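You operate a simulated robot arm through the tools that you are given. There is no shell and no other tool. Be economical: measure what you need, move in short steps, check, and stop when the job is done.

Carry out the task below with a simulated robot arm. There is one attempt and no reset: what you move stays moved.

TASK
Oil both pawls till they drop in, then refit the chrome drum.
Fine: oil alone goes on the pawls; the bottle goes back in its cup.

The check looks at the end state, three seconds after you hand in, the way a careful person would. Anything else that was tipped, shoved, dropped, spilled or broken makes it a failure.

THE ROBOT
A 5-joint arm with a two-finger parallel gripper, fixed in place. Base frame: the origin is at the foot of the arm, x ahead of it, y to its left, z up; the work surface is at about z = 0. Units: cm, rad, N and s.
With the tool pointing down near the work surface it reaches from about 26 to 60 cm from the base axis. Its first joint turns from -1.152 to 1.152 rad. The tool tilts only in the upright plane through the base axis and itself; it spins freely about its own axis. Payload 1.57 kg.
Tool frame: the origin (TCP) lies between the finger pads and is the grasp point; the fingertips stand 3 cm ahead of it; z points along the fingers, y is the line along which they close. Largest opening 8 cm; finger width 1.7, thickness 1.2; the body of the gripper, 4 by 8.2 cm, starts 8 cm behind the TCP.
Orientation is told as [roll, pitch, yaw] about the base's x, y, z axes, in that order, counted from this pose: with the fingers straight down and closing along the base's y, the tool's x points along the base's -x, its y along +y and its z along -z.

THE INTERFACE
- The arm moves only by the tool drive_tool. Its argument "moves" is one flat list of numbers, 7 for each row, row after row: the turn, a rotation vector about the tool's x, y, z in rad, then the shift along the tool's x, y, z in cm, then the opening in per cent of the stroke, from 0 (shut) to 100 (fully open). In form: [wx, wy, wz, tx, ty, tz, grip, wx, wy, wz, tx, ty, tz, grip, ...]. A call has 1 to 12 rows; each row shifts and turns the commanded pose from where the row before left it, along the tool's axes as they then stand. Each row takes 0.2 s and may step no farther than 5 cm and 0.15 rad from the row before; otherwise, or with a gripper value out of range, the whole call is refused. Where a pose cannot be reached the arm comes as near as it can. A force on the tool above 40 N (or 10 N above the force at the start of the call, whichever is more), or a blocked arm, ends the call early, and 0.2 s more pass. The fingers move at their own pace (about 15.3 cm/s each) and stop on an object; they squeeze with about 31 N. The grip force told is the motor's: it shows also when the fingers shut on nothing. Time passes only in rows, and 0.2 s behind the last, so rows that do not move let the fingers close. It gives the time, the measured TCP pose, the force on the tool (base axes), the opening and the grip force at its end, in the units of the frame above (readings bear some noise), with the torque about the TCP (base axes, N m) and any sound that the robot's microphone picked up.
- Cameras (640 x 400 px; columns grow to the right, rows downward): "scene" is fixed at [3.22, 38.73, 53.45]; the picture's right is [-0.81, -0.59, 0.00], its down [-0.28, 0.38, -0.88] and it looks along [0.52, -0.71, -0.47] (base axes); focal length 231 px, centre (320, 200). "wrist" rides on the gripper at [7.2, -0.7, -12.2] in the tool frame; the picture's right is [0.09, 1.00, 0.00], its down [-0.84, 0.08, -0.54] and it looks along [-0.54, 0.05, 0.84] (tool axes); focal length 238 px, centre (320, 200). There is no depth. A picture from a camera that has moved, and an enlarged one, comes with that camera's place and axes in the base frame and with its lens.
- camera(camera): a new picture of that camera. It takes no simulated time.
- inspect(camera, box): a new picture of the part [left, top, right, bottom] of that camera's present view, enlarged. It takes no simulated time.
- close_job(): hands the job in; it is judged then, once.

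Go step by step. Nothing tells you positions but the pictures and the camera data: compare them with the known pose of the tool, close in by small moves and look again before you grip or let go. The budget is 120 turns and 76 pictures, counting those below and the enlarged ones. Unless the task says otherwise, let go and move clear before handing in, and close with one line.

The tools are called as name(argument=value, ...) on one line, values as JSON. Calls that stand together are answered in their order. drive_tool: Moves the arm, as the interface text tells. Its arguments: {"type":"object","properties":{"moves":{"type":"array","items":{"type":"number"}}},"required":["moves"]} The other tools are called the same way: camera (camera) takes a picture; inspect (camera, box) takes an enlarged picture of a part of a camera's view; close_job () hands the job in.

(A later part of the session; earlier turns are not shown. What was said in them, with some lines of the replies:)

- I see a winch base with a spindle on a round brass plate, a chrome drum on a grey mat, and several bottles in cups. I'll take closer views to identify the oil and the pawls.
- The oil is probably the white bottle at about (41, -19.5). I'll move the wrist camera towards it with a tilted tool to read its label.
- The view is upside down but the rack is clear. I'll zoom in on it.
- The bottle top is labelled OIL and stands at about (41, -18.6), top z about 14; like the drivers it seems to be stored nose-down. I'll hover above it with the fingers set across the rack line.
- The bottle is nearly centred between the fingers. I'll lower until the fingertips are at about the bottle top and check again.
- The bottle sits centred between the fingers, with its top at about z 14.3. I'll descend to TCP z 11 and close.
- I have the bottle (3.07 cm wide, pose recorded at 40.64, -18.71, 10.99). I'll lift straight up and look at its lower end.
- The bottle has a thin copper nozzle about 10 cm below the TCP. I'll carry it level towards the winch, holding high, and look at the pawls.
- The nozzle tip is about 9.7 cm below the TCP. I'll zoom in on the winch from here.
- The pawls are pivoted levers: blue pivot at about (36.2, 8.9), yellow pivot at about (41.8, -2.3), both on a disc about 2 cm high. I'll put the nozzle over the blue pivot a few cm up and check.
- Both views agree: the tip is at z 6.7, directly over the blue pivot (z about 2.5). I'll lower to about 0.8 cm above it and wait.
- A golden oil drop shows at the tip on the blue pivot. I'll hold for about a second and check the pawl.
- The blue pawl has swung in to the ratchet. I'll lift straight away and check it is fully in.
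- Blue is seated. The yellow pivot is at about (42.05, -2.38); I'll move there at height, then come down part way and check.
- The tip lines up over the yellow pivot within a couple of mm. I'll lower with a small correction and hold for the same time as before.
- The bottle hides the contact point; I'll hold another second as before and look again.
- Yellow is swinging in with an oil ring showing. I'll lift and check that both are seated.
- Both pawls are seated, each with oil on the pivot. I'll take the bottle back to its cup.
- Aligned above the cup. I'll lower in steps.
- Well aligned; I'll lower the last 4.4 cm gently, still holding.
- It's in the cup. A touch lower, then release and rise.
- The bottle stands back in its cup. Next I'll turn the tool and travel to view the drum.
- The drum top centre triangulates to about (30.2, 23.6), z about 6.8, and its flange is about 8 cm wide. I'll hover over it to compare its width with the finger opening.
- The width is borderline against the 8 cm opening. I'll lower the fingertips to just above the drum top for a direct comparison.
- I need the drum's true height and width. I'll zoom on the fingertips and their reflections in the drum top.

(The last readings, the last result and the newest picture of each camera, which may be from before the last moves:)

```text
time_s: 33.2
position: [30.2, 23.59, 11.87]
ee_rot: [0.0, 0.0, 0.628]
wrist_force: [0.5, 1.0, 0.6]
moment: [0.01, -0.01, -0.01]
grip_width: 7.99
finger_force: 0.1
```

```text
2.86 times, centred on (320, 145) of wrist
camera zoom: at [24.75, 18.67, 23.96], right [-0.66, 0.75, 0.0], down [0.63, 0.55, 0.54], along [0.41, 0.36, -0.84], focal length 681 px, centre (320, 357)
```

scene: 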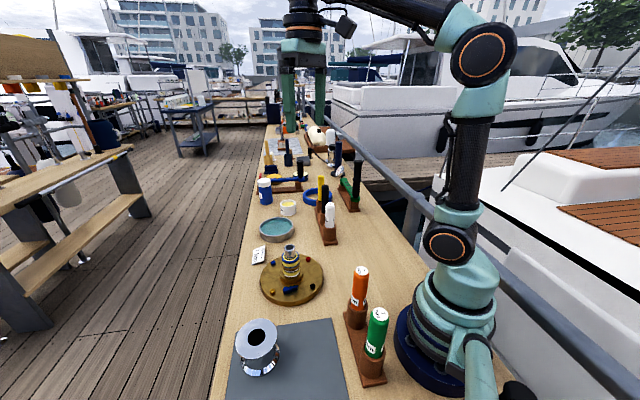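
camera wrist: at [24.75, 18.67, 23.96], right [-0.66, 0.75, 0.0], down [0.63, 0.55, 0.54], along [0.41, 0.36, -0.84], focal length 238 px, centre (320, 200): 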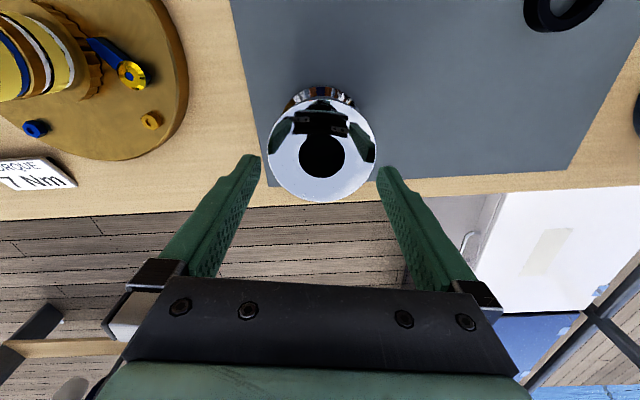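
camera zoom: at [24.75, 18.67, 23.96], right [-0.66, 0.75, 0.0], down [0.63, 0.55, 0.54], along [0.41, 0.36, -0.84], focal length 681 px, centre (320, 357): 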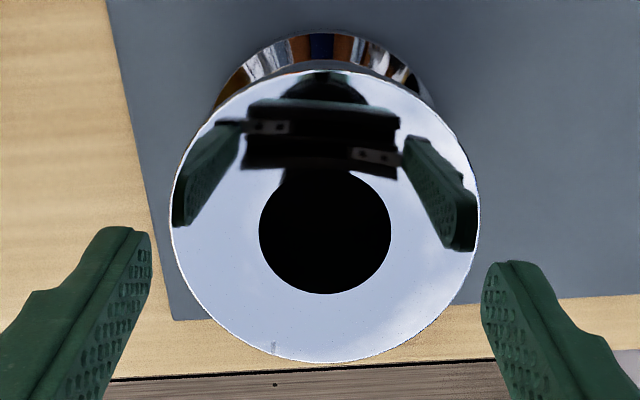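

The flange (about 8.4 cm) is wider than the opening, so the drum must be held at its waist (about 6.8 cm) with the tool near horizontal. I'll test in free air whether the arm reaches that.

drive_tool(moves=[0, 0, 0, 0, 0, -4.5, 100, 0, 0, 0, 0, 0, -4.5, 100, 0, 0, 0, 0, 0, -4.5, 100, 0, -0.15, 0, 0, 0, 0, 100, 0, -0.15, 0, 0, 0, 0, 100, 0, -0.15, 0, 0, 0, 0, 100, 0, -0.15, 0, 0, 0, 0, 100, 0, -0.15, 0, 0, 0, 0, 100, 0, -0.15, 0, 0, 0, 0, 100, 0, -0.15, 0, 0, 0, 0, 100, 0, -0.15, 0, 0, 0, 0, 100, 0, 0, 0, 0, 0, 0, 100])

drive_tool(moves=[0, -0.15, 0, 0, 0, 0, 100, 0, -0.15, 0, 0, 0, 0, 100, 0, 0, 0, 0, 0, 0, 100])

camera(camera="scene")

```text
time_s: 35.8
position: [34.88, 27.23, 27.83]
ee_rot: [0.034, -1.199, 0.629]
wrist_force: [-0.2, -0.3, 0.4]
moment: [-0.02, 0.0, 0.0]
grip_width: 7.99
finger_force: 0.0
out of reach, approached as far as the arm can: row 9, 10, 11
```

```text
time_s: 36.6
position: [36.55, 28.66, 27.97]
ee_rot: [0.035, -1.499, 0.632]
wrist_force: [0.4, -1.4, -0.4]
moment: [-0.01, 0.05, -0.03]
grip_width: 7.99
finger_force: 0.0
out of reach, approached as far as the arm can: row 1, 2
```

```text
32 pictures are left
```

scene: 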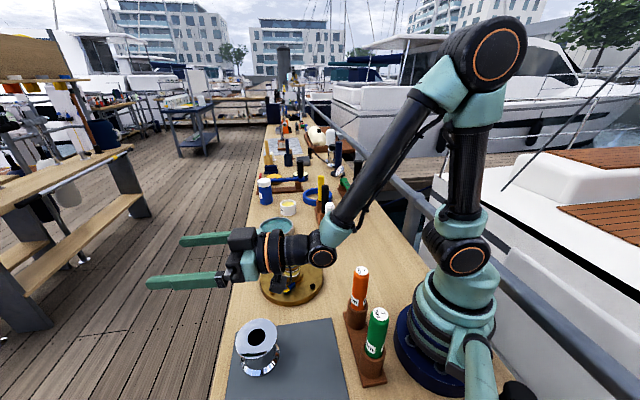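

Horizontal pointing outward is only reachable beyond about r 44, too far for the drum (r 38). I'll test tilting the other way, tool pointing back towards the base.

drive_tool(moves=[0, 0.15, 0, 0, 0, 0, 100, 0, 0.15, 0, 0, 0, 0, 100, 0, 0.15, 0, 0, 0, 0, 100, 0, 0.15, 0, 0, 0, 0, 100, 0, 0.15, 0, 0, 0, 0, 100, 0, 0.15, 0, 0, 0, 0, 100, 0, 0.15, 0, 0, 0, 0, 100, 0, 0.15, 0, 0, 0, 0, 100, 0, 0.15, 0, 0, 0, 0, 100, 0, 0.15, 0, 0, 0, 0, 100, 0, 0, 0, 0, 0, 0, 100])

drive_tool(moves=[0, 0.15, 0, 0, 0, 0, 100, 0, 0.15, 0, 0, 0, 0, 100, 0, 0.15, 0, 0, 0, 0, 100, 0, 0.15, 0, 0, 0, 0, 100, 0, 0.15, 0, 0, 0, 0, 100, 0, 0.15, 0, 0, 0, 0, 100, 0, 0.15, 0, 0, 0, 0, 100, 0, 0, 0, 0, 0, 0, 100])

camera(camera="wrist")

```text
time_s: 39.0
position: [36.6, 28.6, 28.01]
ee_rot: [0.0, 0.002, 0.628]
wrist_force: [0.1, 0.2, 0.3]
moment: [0.03, -0.03, 0.02]
grip_width: 8.0
finger_force: 0.1
```

```text
time_s: 40.8
position: [27.88, 21.92, 21.35]
ee_rot: [-0.029, 1.046, 0.628]
wrist_force: [0.3, -0.8, -0.4]
moment: [0.0, 0.0, 0.03]
grip_width: 7.97
finger_force: 0.1
out of reach, approached as far as the arm can: row 4, 5, 6, 7
```

```text
31 pictures are left
camera wrist: at [33.8, 25.59, 33.59], right [-0.64, 0.76, 0.06], down [0.66, 0.6, -0.45], along [-0.39, -0.25, -0.89], focal length 238 px, centre (320, 200)
```

wrist: 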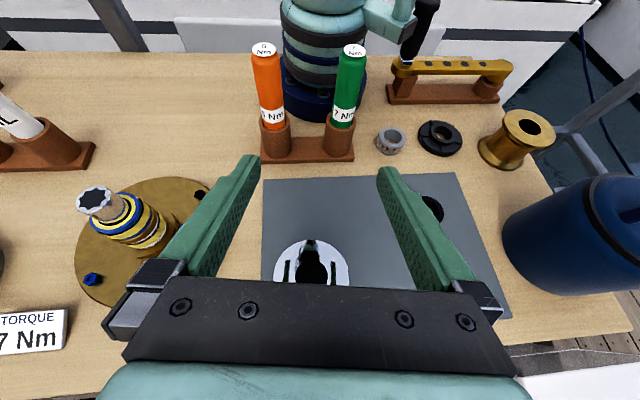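

Inward tilt reaches about 1.05 rad at this height and should reach more lower down. I'll zoom the scene camera on the unobstructed drum for its waist shape.

inspect(camera="scene", box=[230, 310, 290, 380])

```text
5.71 times, centred on (260, 345) of scene
camera zoom: at [3.22, 38.73, 53.45], right [-0.81, -0.59, 0.0], down [-0.28, 0.38, -0.88], along [0.52, -0.71, -0.47], focal length 1322 px, centre (663, -629)
```

zoom: 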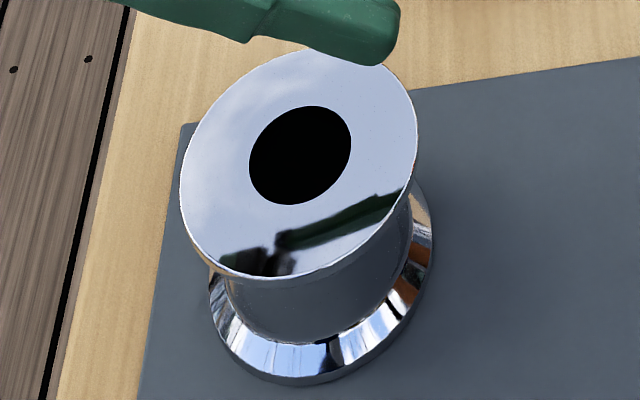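

The drum has thin flanges and a straight waist of about 6.5 cm between z 1.7 and 6. I'll check whether the arm can hold about 1.15 rad inward tilt at low height, staying clear outside the drum.

drive_tool(moves=[0, 0, 0, -3.97, 0, -0.88, 100, 0, 0, 0, -3.97, 0, -0.88, 100, 0, 0, 0, -3.97, 0, -0.88, 100, 0, 0, 0, -3.97, 0, -0.88, 100, 0, 0, 0, 0, 0, 0, 100])

drive_tool(moves=[0, 0.1, 0, 0, 0, 0, 100, 0, 0.1, 0, 0, 0, 0, 100, 0, 0, 0, 0, 0, 0, 100])

camera(camera="wrist")

camera(camera="scene")

```text
time_s: 42.0
position: [31.32, 23.94, 7.91]
ee_rot: [-0.024, 1.046, 0.628]
wrist_force: [-1.3, 5.3, 1.2]
moment: [0.09, 0.02, -0.03]
grip_width: 8.0
finger_force: 0.1
out of reach, approached as far as the arm can: row 1, 2, 3, 4
```

```text
time_s: 42.8
position: [27.57, 21.27, 7.79]
ee_rot: [-0.026, 1.248, 0.627]
wrist_force: [0.9, 0.0, -0.1]
moment: [0.03, -0.02, 0.0]
grip_width: 8.01
finger_force: 0.0
out of reach, approached as far as the arm can: row 1, 2
```

```text
29 pictures are left
camera wrist: at [35.32, 26.21, 18.53], right [-0.63, 0.77, 0.08], down [0.58, 0.53, -0.62], along [-0.52, -0.35, -0.78], focal length 238 px, centre (320, 200)
```

wrist: 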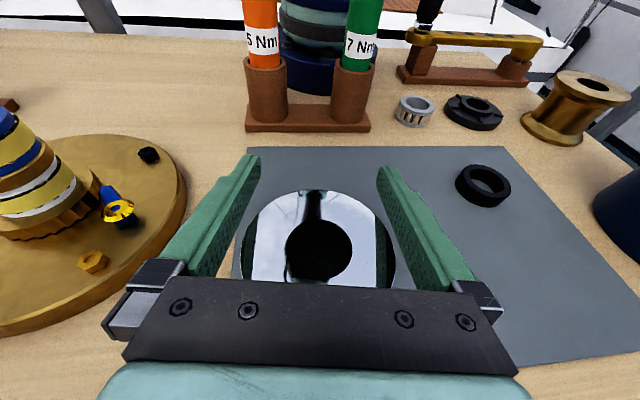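

```text
28 pictures are left
```

scene: 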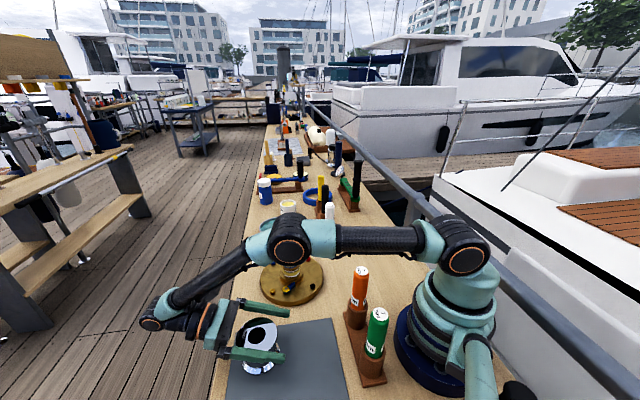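

The low-height tilt works but is right at the arm's limit, and would not reach over the 12 cm tall spindle at the winch. The drum's bore (about 3.7 cm) admits the closed fingers, so I'll lift away and return to vertical, then use an expanding grip inside the bore.

drive_tool(moves=[0, 0, 0, 2.4, 0, -0.8, 100, 0, 0, 0, 2.8, 0, -0.9, 100, 0, 0, 0, 2.8, 0, -0.9, 100, 0, -0.15, 0, 0, 0, 0, 100, 0, -0.15, 0, 0, 0, 0, 60, 0, -0.15, 0, 0, 0, 0, 30, 0, -0.15, 0, 0, 0, 0, 0, 0, -0.15, 0, 0, 0, 0, 0, 0, -0.15, 0, 0, 0, 0, 0, 0, -0.15, 0, 0, 0, 0, 0, 0, -0.15, 0, 0, 0, 0, 0, 0, -0.048, 0, 0, 0, -3, 0])

camera(camera="wrist")

inspect(camera="scene", box=[210, 270, 320, 390])

```text
time_s: 45.4
position: [26.34, 20.15, 18.7]
ee_rot: [0.0, 0.0, 0.628]
wrist_force: [0.0, -0.7, -0.4]
moment: [-0.01, -0.02, 0.02]
grip_width: 0.0
finger_force: 21.2
out of reach, approached as far as the arm can: row 2, 3
```

```text
27 pictures are left
camera wrist: at [20.89, 15.29, 30.89], right [-0.66, 0.75, 0.0], down [0.63, 0.55, 0.54], along [0.41, 0.36, -0.84], focal length 238 px, centre (320, 200)
```

wrist: 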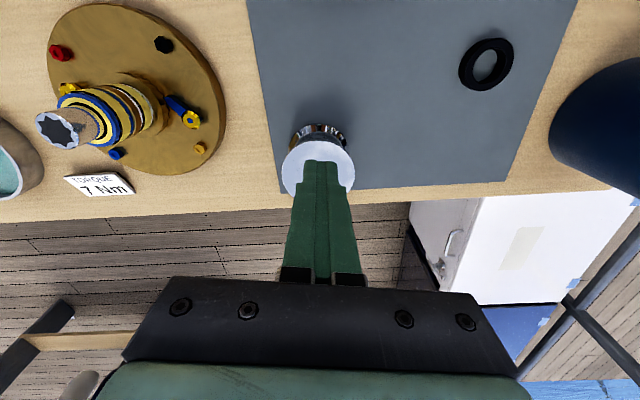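

```text
3.33 times, centred on (265, 330) of scene
camera zoom: at [3.22, 38.73, 53.45], right [-0.81, -0.59, 0.0], down [-0.28, 0.38, -0.88], along [0.52, -0.71, -0.47], focal length 771 px, centre (503, -233)
```

zoom: 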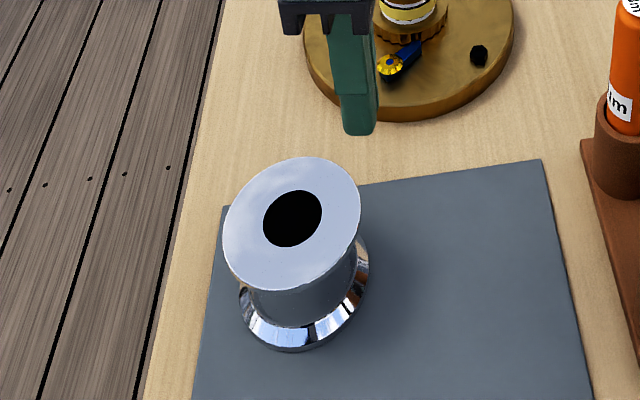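

The drum is upright but appears nudged about 3 mm. I'll go back above it with open fingers to measure the bore precisely.

drive_tool(moves=[0, 0, 0, -2.58, 0.25, 0, 100, 0, 0, 0, -2.57, 0.26, 0, 100, 0, 0, 0, 0, 0, 3.6, 100, 0, 0, 0, 0, 0, 3.2, 100, 0, 0, 0, 0, 0, 0, 100])

inspect(camera="wrist", box=[240, 75, 400, 215])

```text
time_s: 46.6
position: [30.15, 23.82, 11.92]
ee_rot: [-0.001, 0.003, 0.626]
wrist_force: [-0.4, 0.7, -0.4]
moment: [0.02, 0.01, -0.01]
grip_width: 8.01
finger_force: 0.0
```

```text
2.86 times, centred on (320, 145) of wrist
camera zoom: at [24.77, 18.79, 24.09], right [-0.66, 0.75, 0.0], down [0.63, 0.56, 0.54], along [0.41, 0.36, -0.84], focal length 681 px, centre (320, 357)
```

zoom: 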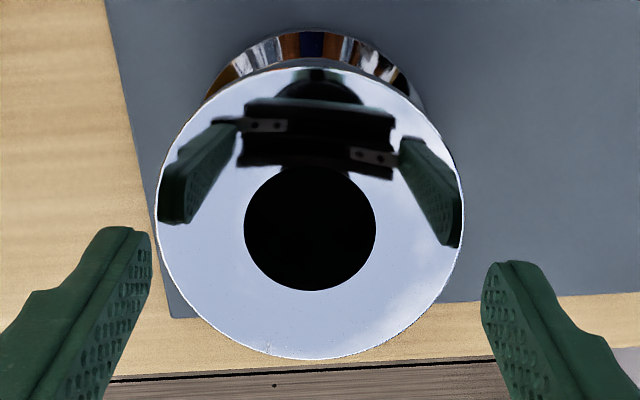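

The bore centre is about 2 mm off in each direction. I'll correct, close the fingers and come down to just above the bore.

drive_tool(moves=[0, 0, 0, 0.15, -0.19, 0, 50, 0, 0, 0, 0, 0, 0, 0, 0, 0, 0, 0, 0, 0, 0, 0, 0, 0, 0, 0, 1.8, 0, 0, 0, 0, 0, 0, 0, 0])

inspect(camera="wrist", box=[240, 75, 400, 215])

inspect(camera="scene", box=[230, 300, 290, 370])

```text
time_s: 47.8
position: [30.1, 23.42, 10.04]
ee_rot: [-0.001, 0.002, 0.63]
wrist_force: [-0.1, 0.7, -0.6]
moment: [-0.04, 0.03, 0.0]
grip_width: 0.01
finger_force: 20.9
```

```text
2.86 times, centred on (320, 145) of wrist
camera zoom: at [24.73, 18.52, 22.26], right [-0.66, 0.75, 0.0], down [0.63, 0.56, 0.54], along [0.41, 0.36, -0.84], focal length 681 px, centre (320, 357)
```

zoom: 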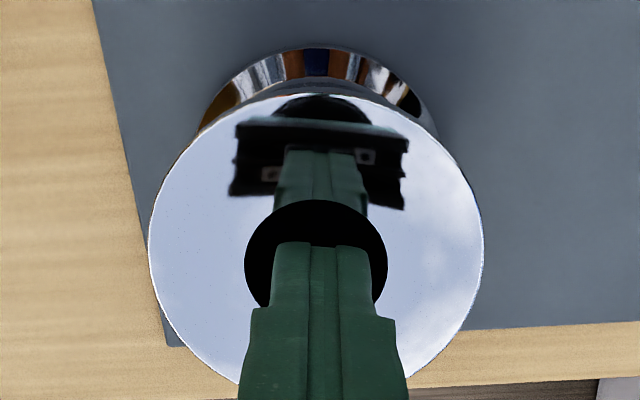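

```text
5.71 times, centred on (260, 335) of scene
camera zoom: at [3.22, 38.73, 53.45], right [-0.81, -0.59, 0.0], down [-0.28, 0.38, -0.88], along [0.52, -0.71, -0.47], focal length 1322 px, centre (663, -571)
```

zoom: 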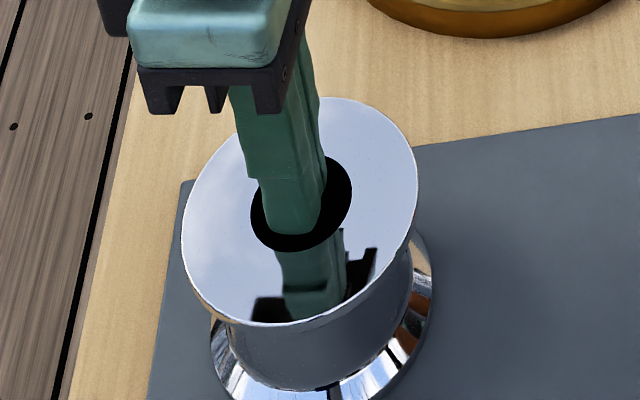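

The bore sits about 2.7 mm along tool x and 1.5 mm along -y from the fingers; the drum top is about z 7.2. I'll back up slightly, correct and check.

drive_tool(moves=[0, 0, 0, 0, 0, -0.5, 0, 0, 0, 0, 0.27, -0.14, 0, 0, 0, 0, 0, 0, 0, 0.5, 0, 0, 0, 0, 0, 0, 0, 0])

inspect(camera="wrist", box=[270, 110, 370, 210])

```text
time_s: 48.8
position: [30.03, 23.15, 10.0]
ee_rot: [-0.001, 0.002, 0.629]
wrist_force: [0.0, 0.7, 0.3]
moment: [0.02, 0.03, 0.0]
grip_width: 0.01
finger_force: 20.9
```

```text
4.00 times, centred on (320, 160) of wrist
camera zoom: at [24.61, 18.18, 22.27], right [-0.66, 0.75, 0.0], down [0.63, 0.56, 0.54], along [0.41, 0.36, -0.84], focal length 953 px, centre (320, 360)
```

zoom: 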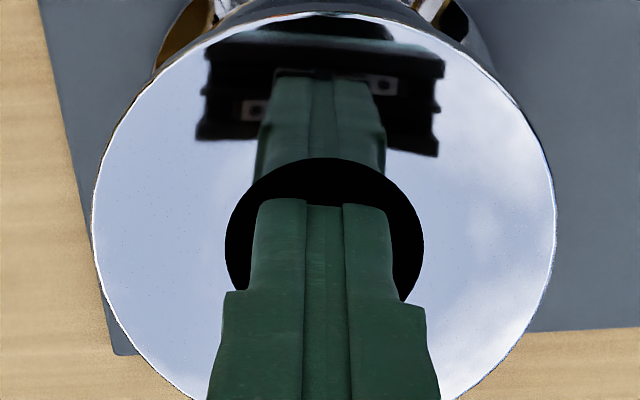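

Now nearly centred. A 1 mm back-correction, then I'll insert about 1 cm while watching the force.

drive_tool(moves=[0, 0, 0, -0.12, 0.04, 0, 0, 0, 0, 0, 0, 0, 0.5, 0, 0, 0, 0, 0, 0, 0.5, 0, 0, 0, 0, 0, 0, 0, 0])

inspect(camera="wrist", box=[270, 110, 370, 210])

inspect(camera="scene", box=[230, 300, 290, 370])

```text
time_s: 49.8
position: [30.04, 23.31, 9.11]
ee_rot: [0.001, 0.002, 0.627]
wrist_force: [0.4, 0.5, -0.2]
moment: [-0.01, -0.02, 0.03]
grip_width: 0.02
finger_force: 21.4
```

```text
4.00 times, centred on (320, 160) of wrist
camera zoom: at [24.65, 18.31, 21.28], right [-0.66, 0.75, 0.0], down [0.63, 0.56, 0.54], along [0.41, 0.36, -0.84], focal length 953 px, centre (320, 360)
```

zoom: 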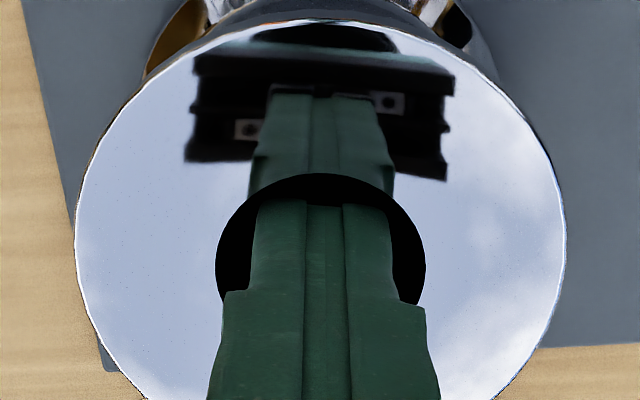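

```text
5.71 times, centred on (260, 335) of scene
camera zoom: at [3.22, 38.73, 53.45], right [-0.81, -0.59, 0.0], down [-0.28, 0.38, -0.88], along [0.52, -0.71, -0.47], focal length 1322 px, centre (663, -571)
```

zoom: 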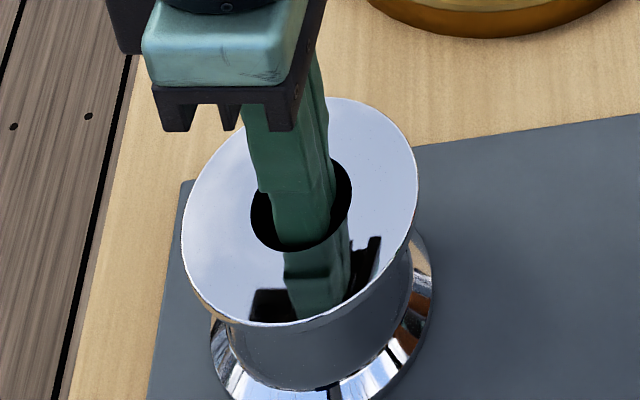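

The fingers are about 1.1 cm inside the bore with no contact force. I'll spread them to grip from inside.

drive_tool(moves=[0, 0, 0, 0, 0, 0, 8, 0, 0, 0, 0, 0, 0, 16, 0, 0, 0, 0, 0, 0, 30, 0, 0, 0, 0, 0, 0, 50])

```text
time_s: 50.8
position: [30.11, 23.2, 9.1]
ee_rot: [-0.001, 0.001, 0.629]
wrist_force: [-1.1, 0.1, -1.0]
moment: [0.02, 0.01, 0.16]
grip_width: 1.12
finger_force: 0.1
```

The fingers stopped at 1.12 cm against the bore. I'll test-lift 1.5 cm.

drive_tool(moves=[0, 0, 0, 0, 0, 0, 100, 0, 0, 0, 0, 0, -0.5, 100, 0, 0, 0, 0, 0, -1, 100, 0, 0, 0, 0, 0, 0, 100])

inspect(camera="scene", box=[220, 290, 300, 380])

```text
time_s: 51.8
position: [30.03, 23.21, 10.56]
ee_rot: [0.0, 0.004, 0.629]
wrist_force: [0.5, -0.1, -7.9]
moment: [-0.04, 0.02, -0.01]
grip_width: 1.18
finger_force: 0.1
```

```text
4.44 times, centred on (260, 335) of scene
camera zoom: at [3.22, 38.73, 53.45], right [-0.81, -0.59, 0.0], down [-0.28, 0.38, -0.88], along [0.52, -0.71, -0.47], focal length 1028 px, centre (587, -400)
```

zoom: 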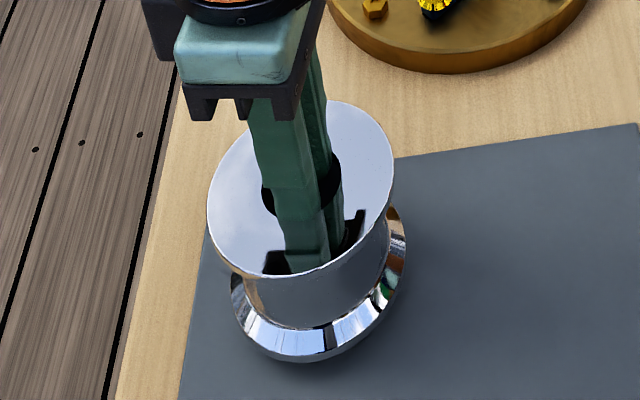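

The drum is held (about 0.8 kg) and hangs level. The spindle axis averages (38.82, 3.64) from three views; I'll lift well clear and carry the drum over it.

drive_tool(moves=[0, 0, 0, 0, 0, -2, 100, 0, 0, 0, 0, 0, -3, 100, 0, 0, 0, 0, 0, -3, 100, 0, 0, 0, 0, 0, -3, 100, 0, 0, 0, 0, 0, -3, 100, 0, 0, 0, 0, 0, 0, 100])

drive_tool(moves=[0, 0, 0, 0.554, -2.624, 0, 100, 0, 0, 0, 0.554, -2.624, 0, 100, 0, 0, 0, 0.554, -2.624, 0, 100, 0, 0, 0, 0.554, -2.624, 0, 100, 0, 0, 0, 0.554, -2.624, 0, 100, 0, 0, 0, 0.554, -2.624, 0, 100, 0, 0, 0, 0.554, -2.624, 0, 100, 0, 0, 0, 0.554, -2.624, 0, 100, 0, 0, 0, 0, 0, 0, 100, 0, 0, 0, 0, 0, 0, 100])

camera(camera="wrist")

inspect(camera="scene", box=[235, 180, 355, 310])

```text
time_s: 53.2
position: [30.08, 23.2, 24.53]
ee_rot: [0.001, 0.005, 0.627]
wrist_force: [-0.7, 0.5, -7.8]
moment: [-0.06, 0.01, -0.01]
grip_width: 1.19
finger_force: 0.0
```

```text
time_s: 55.4
position: [38.93, 3.6, 24.58]
ee_rot: [0.001, 0.003, 0.629]
wrist_force: [0.6, -0.5, -7.5]
moment: [0.01, 0.02, -0.01]
grip_width: 1.28
finger_force: 0.1
```

```text
18 pictures are left
camera wrist: at [33.47, -1.28, 36.83], right [-0.66, 0.75, 0.0], down [0.63, 0.55, 0.54], along [0.41, 0.36, -0.84], focal length 238 px, centre (320, 200)
```

wrist: 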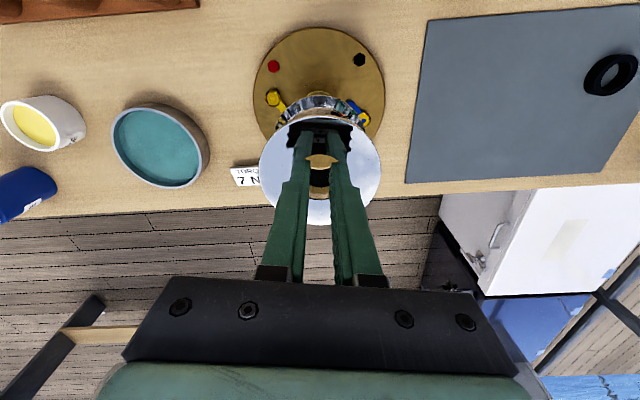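

```text
3.08 times, centred on (295, 245) of scene
camera zoom: at [3.22, 38.73, 53.45], right [-0.81, -0.59, 0.0], down [-0.28, 0.38, -0.88], along [0.52, -0.71, -0.47], focal length 712 px, centre (397, 62)
```

zoom: 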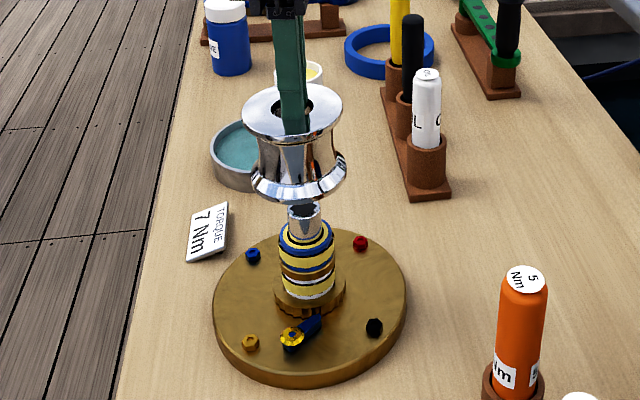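

The drum hangs level over the spindle, perhaps 2–3 mm off. I'll zoom the wrist view down through the bore to centre it.

inspect(camera="wrist", box=[240, 85, 400, 235])

inspect(camera="scene", box=[265, 195, 325, 265])

```text
2.67 times, centred on (320, 160) of wrist
camera zoom: at [33.47, -1.28, 36.83], right [-0.66, 0.75, 0.0], down [0.63, 0.55, 0.54], along [0.41, 0.36, -0.84], focal length 636 px, centre (320, 307)
```

zoom: 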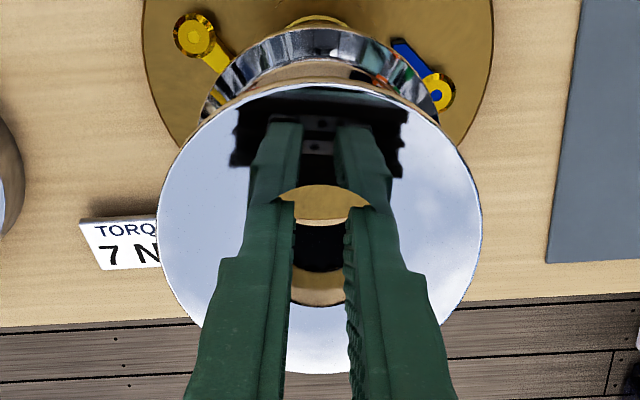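

```text
5.71 times, centred on (295, 230) of scene
camera zoom: at [3.22, 38.73, 53.45], right [-0.81, -0.59, 0.0], down [-0.28, 0.38, -0.88], along [0.52, -0.71, -0.47], focal length 1322 px, centre (463, 29)
```

zoom: 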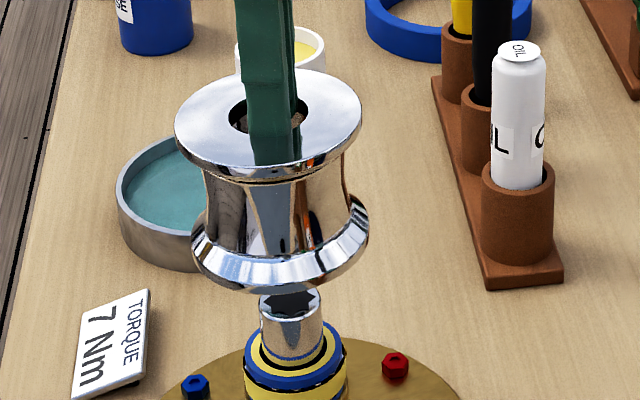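

The drum needs about 3 mm along tool x. I'll apply that and lower until the stub is just inside the drum's skirt.

drive_tool(moves=[0, 0, 0, 0.28, 0, 0, 100, 0, 0, 0, 0, 0, 1.5, 100, 0, 0, 0, 0, 0, 1.5, 100, 0, 0, 0, 0, 0, 1, 100, 0, 0, 0, 0, 0, 0, 100])

inspect(camera="scene", box=[260, 205, 330, 285])

inspect(camera="wrist", box=[280, 120, 360, 200])

```text
time_s: 56.6
position: [38.62, 3.38, 20.59]
ee_rot: [0.003, 0.001, 0.627]
wrist_force: [-0.3, 0.1, -8.0]
moment: [-0.05, 0.02, 0.02]
grip_width: 1.26
finger_force: 0.1
```

```text
5.00 times, centred on (295, 245) of scene
camera zoom: at [3.22, 38.73, 53.45], right [-0.81, -0.59, 0.0], down [-0.28, 0.38, -0.88], along [0.52, -0.71, -0.47], focal length 1156 px, centre (445, -25)
```

zoom: 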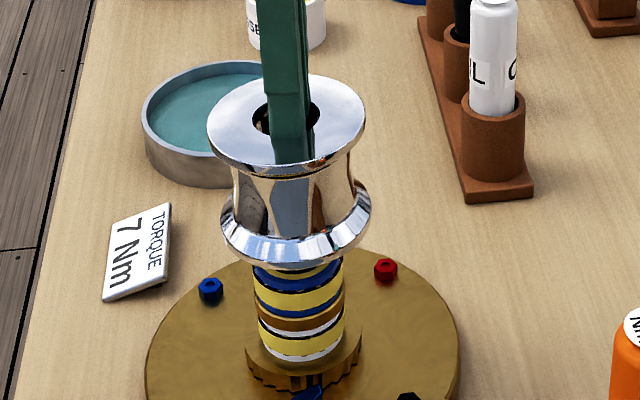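

```text
5.00 times, centred on (320, 160) of wrist
camera zoom: at [33.23, -1.46, 32.77], right [-0.66, 0.75, 0.0], down [0.63, 0.55, 0.54], along [0.41, 0.36, -0.84], focal length 1192 px, centre (320, 400)
```

zoom: 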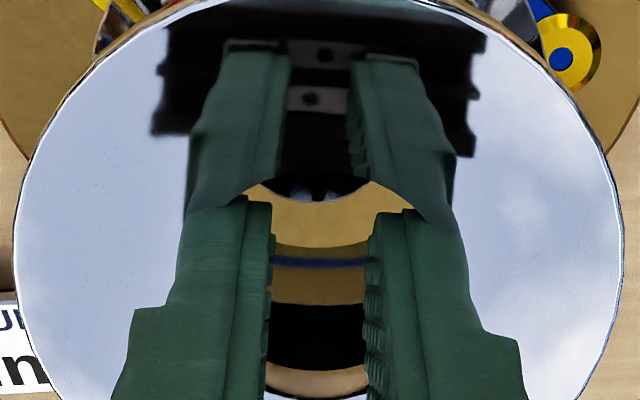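

Alignment matches in both views. I'll lower onto the bearings in small steps, watching the force.

drive_tool(moves=[0, 0, 0, 0, 0, 0.7, 100, 0, 0, 0, 0, 0, 0.7, 100, 0, 0, 0, 0, 0, 0.7, 100, 0, 0, 0, 0, 0, 0, 100])

drive_tool(moves=[0, 0, 0, 0, 0, 0.5, 100, 0, 0, 0, 0, 0, 0.5, 100, 0, 0, 0, 0, 0, 0.5, 100, 0, 0, 0, 0, 0, 0, 100])

inspect(camera="scene", box=[260, 215, 330, 295])

inspect(camera="wrist", box=[280, 120, 360, 200])

```text
time_s: 57.6
position: [38.67, 3.45, 18.63]
ee_rot: [0.001, 0.003, 0.629]
wrist_force: [0.7, 0.6, -7.6]
moment: [-0.02, -0.02, 0.01]
grip_width: 1.24
finger_force: 0.0
```

```text
time_s: 58.6
position: [38.59, 3.44, 16.95]
ee_rot: [0.002, 0.004, 0.628]
wrist_force: [0.6, -0.1, -7.6]
moment: [-0.04, 0.02, 0.0]
grip_width: 1.25
finger_force: 0.0
```

```text
5.00 times, centred on (295, 255) of scene
camera zoom: at [3.22, 38.73, 53.45], right [-0.81, -0.59, 0.0], down [-0.28, 0.38, -0.88], along [0.52, -0.71, -0.47], focal length 1156 px, centre (445, -75)
```

zoom: 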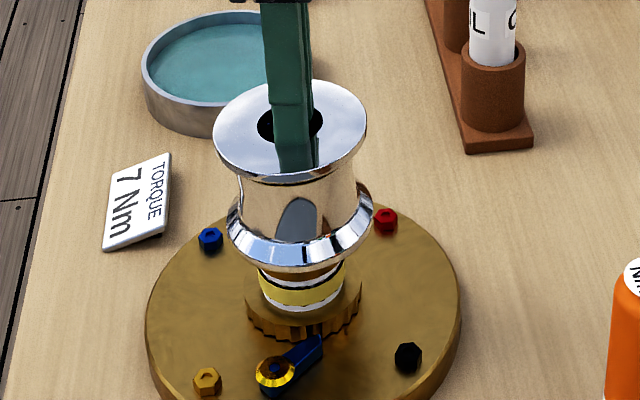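

```text
5.00 times, centred on (320, 160) of wrist
camera zoom: at [33.22, -1.41, 29.15], right [-0.66, 0.75, 0.0], down [0.63, 0.55, 0.54], along [0.41, 0.36, -0.84], focal length 1192 px, centre (320, 400)
```

zoom: 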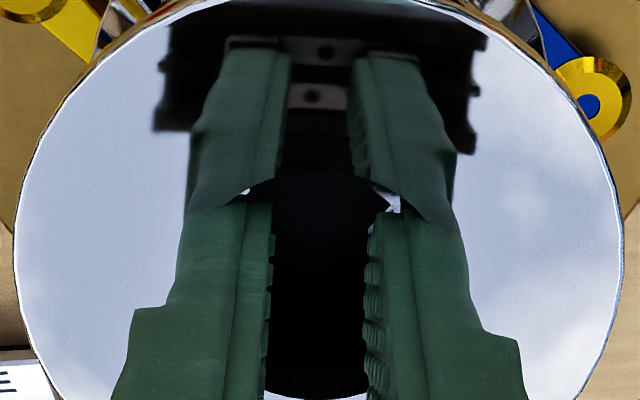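

Still free, with the drum well over the bearings and about 2 cm to go. I'll continue in fine steps until I feel contact.

drive_tool(moves=[0, 0, 0, 0, 0, 0.4, 100, 0, 0, 0, 0, 0, 0.4, 100, 0, 0, 0, 0, 0, 0.3, 100, 0, 0, 0, 0, 0, 0, 100])

drive_tool(moves=[0, 0, 0, 0, 0, 0.3, 100, 0, 0, 0, 0, 0, 0, 100])

inspect(camera="scene", box=[260, 215, 330, 295])

```text
time_s: 59.6
position: [38.59, 3.51, 15.87]
ee_rot: [0.002, 0.003, 0.628]
wrist_force: [-0.1, -1.0, -7.4]
moment: [0.0, 0.05, 0.02]
grip_width: 1.25
finger_force: 0.1
```

```text
time_s: 60.2
position: [38.63, 3.59, 15.57]
ee_rot: [0.003, 0.002, 0.628]
wrist_force: [0.5, -0.2, -8.8]
moment: [0.01, -0.01, 0.01]
grip_width: 1.28
finger_force: 0.1
```

```text
5.00 times, centred on (295, 255) of scene
camera zoom: at [3.22, 38.73, 53.45], right [-0.81, -0.59, 0.0], down [-0.28, 0.38, -0.88], along [0.52, -0.71, -0.47], focal length 1156 px, centre (445, -75)
```

zoom: 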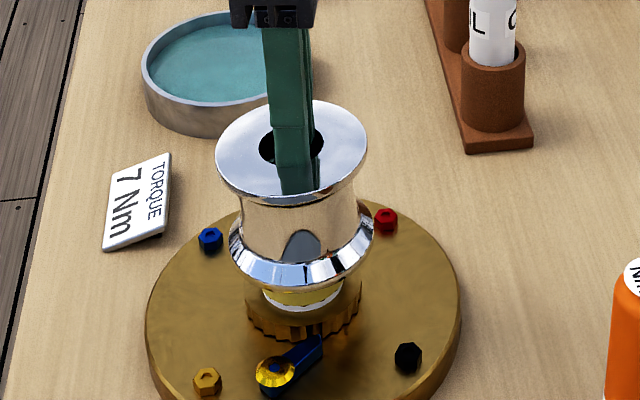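

About 1 cm remains. I'll continue in 2 mm steps.

drive_tool(moves=[0, 0, 0, 0, 0, 0.2, 100, 0, 0, 0, 0, 0, 0.2, 100, 0, 0, 0, 0, 0, 0, 100])

drive_tool(moves=[0, 0, 0, 0, 0, 0.2, 100, 0, 0, 0, 0, 0, 0, 100])

drive_tool(moves=[0, 0, 0, 0, 0, 0.2, 100, 0, 0, 0, 0, 0, 0, 100])

```text
time_s: 61.0
position: [38.52, 3.38, 15.25]
ee_rot: [-0.002, 0.003, 0.629]
wrist_force: [-1.4, -0.1, -3.4]
moment: [-0.01, 0.01, 0.03]
grip_width: 1.25
finger_force: 0.1
```

```text
time_s: 61.6
position: [38.67, 3.5, 15.25]
ee_rot: [0.001, 0.001, 0.627]
wrist_force: [-3.4, 0.9, 3.5]
moment: [-0.04, -0.07, -0.02]
grip_width: 1.27
finger_force: 0.1
stopped in row 2: the force on the tool passed its limit at 43 N (the readings are from after the stop); the commanded pose is now the measured one
```

```text
time_s: 62.1
position: [38.57, 3.54, 15.2]
ee_rot: [0.003, 0.002, 0.628]
wrist_force: [-2.8, 0.6, 4.4]
moment: [-0.01, -0.05, 0.04]
grip_width: 1.28
finger_force: 0.2
stopped in row 2: the force on the tool passed its limit at 43 N (the readings are from after the stop); the commanded pose is now the measured one
```

Hard contact at TCP z 15.2, most likely the fingertips on the spindle top. I'll back off 2 mm and look.

drive_tool(moves=[0, 0, 0, 0, 0, -0.15, 100, 0, 0, 0, 0, 0, 0, 100])

inspect(camera="scene", box=[265, 230, 320, 290])

```text
time_s: 62.7
position: [38.59, 3.54, 15.33]
ee_rot: [0.001, 0.004, 0.628]
wrist_force: [-0.4, -0.6, -8.3]
moment: [0.01, 0.03, -0.04]
grip_width: 1.27
finger_force: 0.1
```

```text
6.67 times, centred on (292, 260) of scene
camera zoom: at [3.22, 38.73, 53.45], right [-0.81, -0.59, 0.0], down [-0.28, 0.38, -0.88], along [0.52, -0.71, -0.47], focal length 1542 px, centre (503, -200)
```

zoom: 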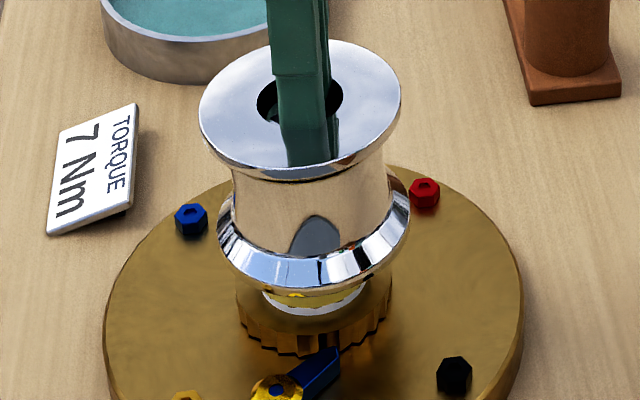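

The drum is about 1.5 cm above its seat, guided by the bearings. I'll close the fingers to let it slide down, then withdraw straight up.

drive_tool(moves=[0, 0, 0, 0, 0, 0, 0, 0, 0, 0, 0, 0, 0, 0, 0, 0, 0, 0, 0, 0, 0, 0, 0, 0, 0, 0, -2, 0, 0, 0, 0, 0, 0, -4, 0, 0, 0, 0, 0, 0, -4, 0])

inspect(camera="scene", box=[255, 230, 325, 310])

```text
time_s: 64.1
position: [38.64, 3.59, 25.42]
ee_rot: [0.002, 0.003, 0.629]
wrist_force: [0.3, 1.0, 0.0]
moment: [0.02, 0.0, -0.01]
grip_width: 0.02
finger_force: 21.4
```

```text
5.00 times, centred on (290, 270) of scene
camera zoom: at [3.22, 38.73, 53.45], right [-0.81, -0.59, 0.0], down [-0.28, 0.38, -0.88], along [0.52, -0.71, -0.47], focal length 1156 px, centre (470, -150)
```

zoom: 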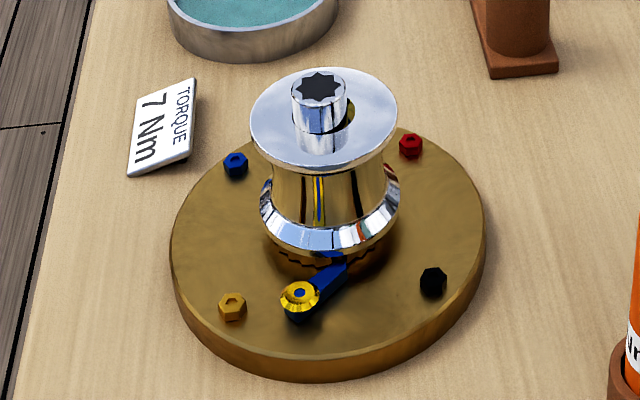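

The drum has dropped onto its seat with the spindle through the bore. I'll back off and check it from the wrist side, along with the rest of the bench.

drive_tool(moves=[0, 0, 0, 3, 0, -3, 30, 0, 0, 0, 3, 0, -3, 30, 0, 0, 0, 2, 0, -3, 30, 0, 0, 0, 0, 0, 0, 30])

inspect(camera="wrist", box=[230, 30, 410, 230])

camera(camera="scene")

```text
time_s: 65.1
position: [32.17, -1.2, 34.36]
ee_rot: [0.002, 0.001, 0.628]
wrist_force: [-0.2, 0.9, 0.8]
moment: [-0.02, -0.02, 0.0]
grip_width: 2.4
finger_force: 0.0
```

```text
2.00 times, centred on (320, 130) of wrist
camera zoom: at [26.71, -6.08, 46.6], right [-0.66, 0.75, 0.0], down [0.63, 0.55, 0.54], along [0.4, 0.36, -0.84], focal length 477 px, centre (320, 340)
```

zoom: 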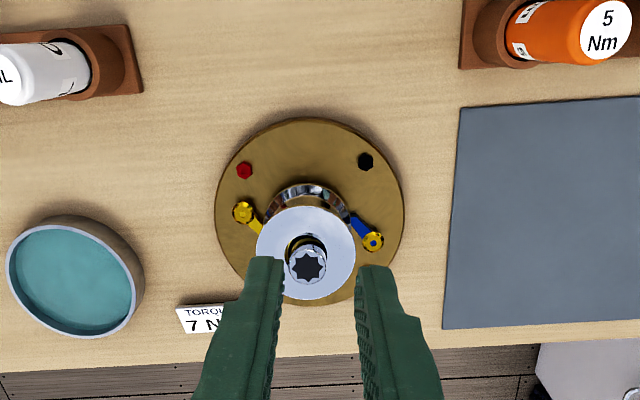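

```text
6 pictures are left
```

scene: 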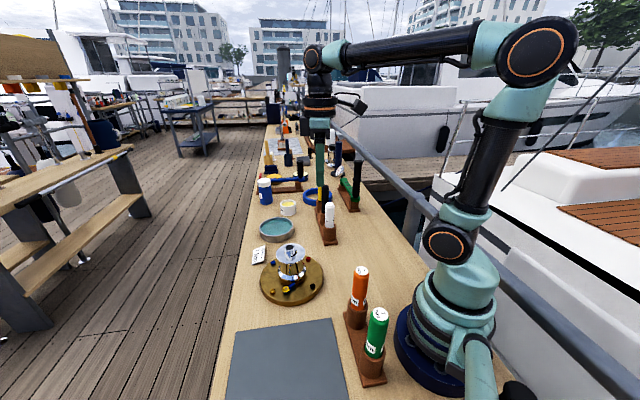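

Everything else is in place and the drum looks level. One close look at the skirt to confirm it sits fully on the ratchet.

inspect(camera="scene", box=[270, 240, 315, 300])

```text
6.67 times, centred on (292, 270) of scene
camera zoom: at [3.22, 38.73, 53.45], right [-0.81, -0.59, 0.0], down [-0.28, 0.38, -0.88], along [0.52, -0.71, -0.47], focal length 1542 px, centre (503, -267)
```

zoom: 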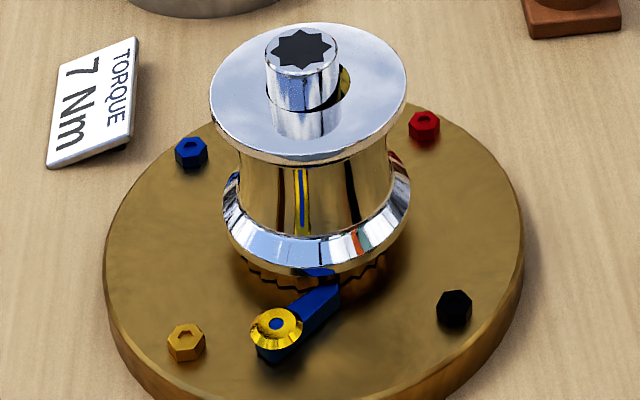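

Both pawls are oiled and dropped in, the oil bottle is back in its cup, and the chrome drum sits level on the winch with the arm clear.

close_job()

```text
The job is handed in.
```

The job is handed in: both pawls are oiled and dropped in, the oil bottle is back in its cup, and the chrome drum is seated on the winch. I gripped the drum inside its bore, so it slid the last 2 cm or so down the spindle after I let go. Earlier I nudged it about 3 mm on its mat while testing the arm's reach.
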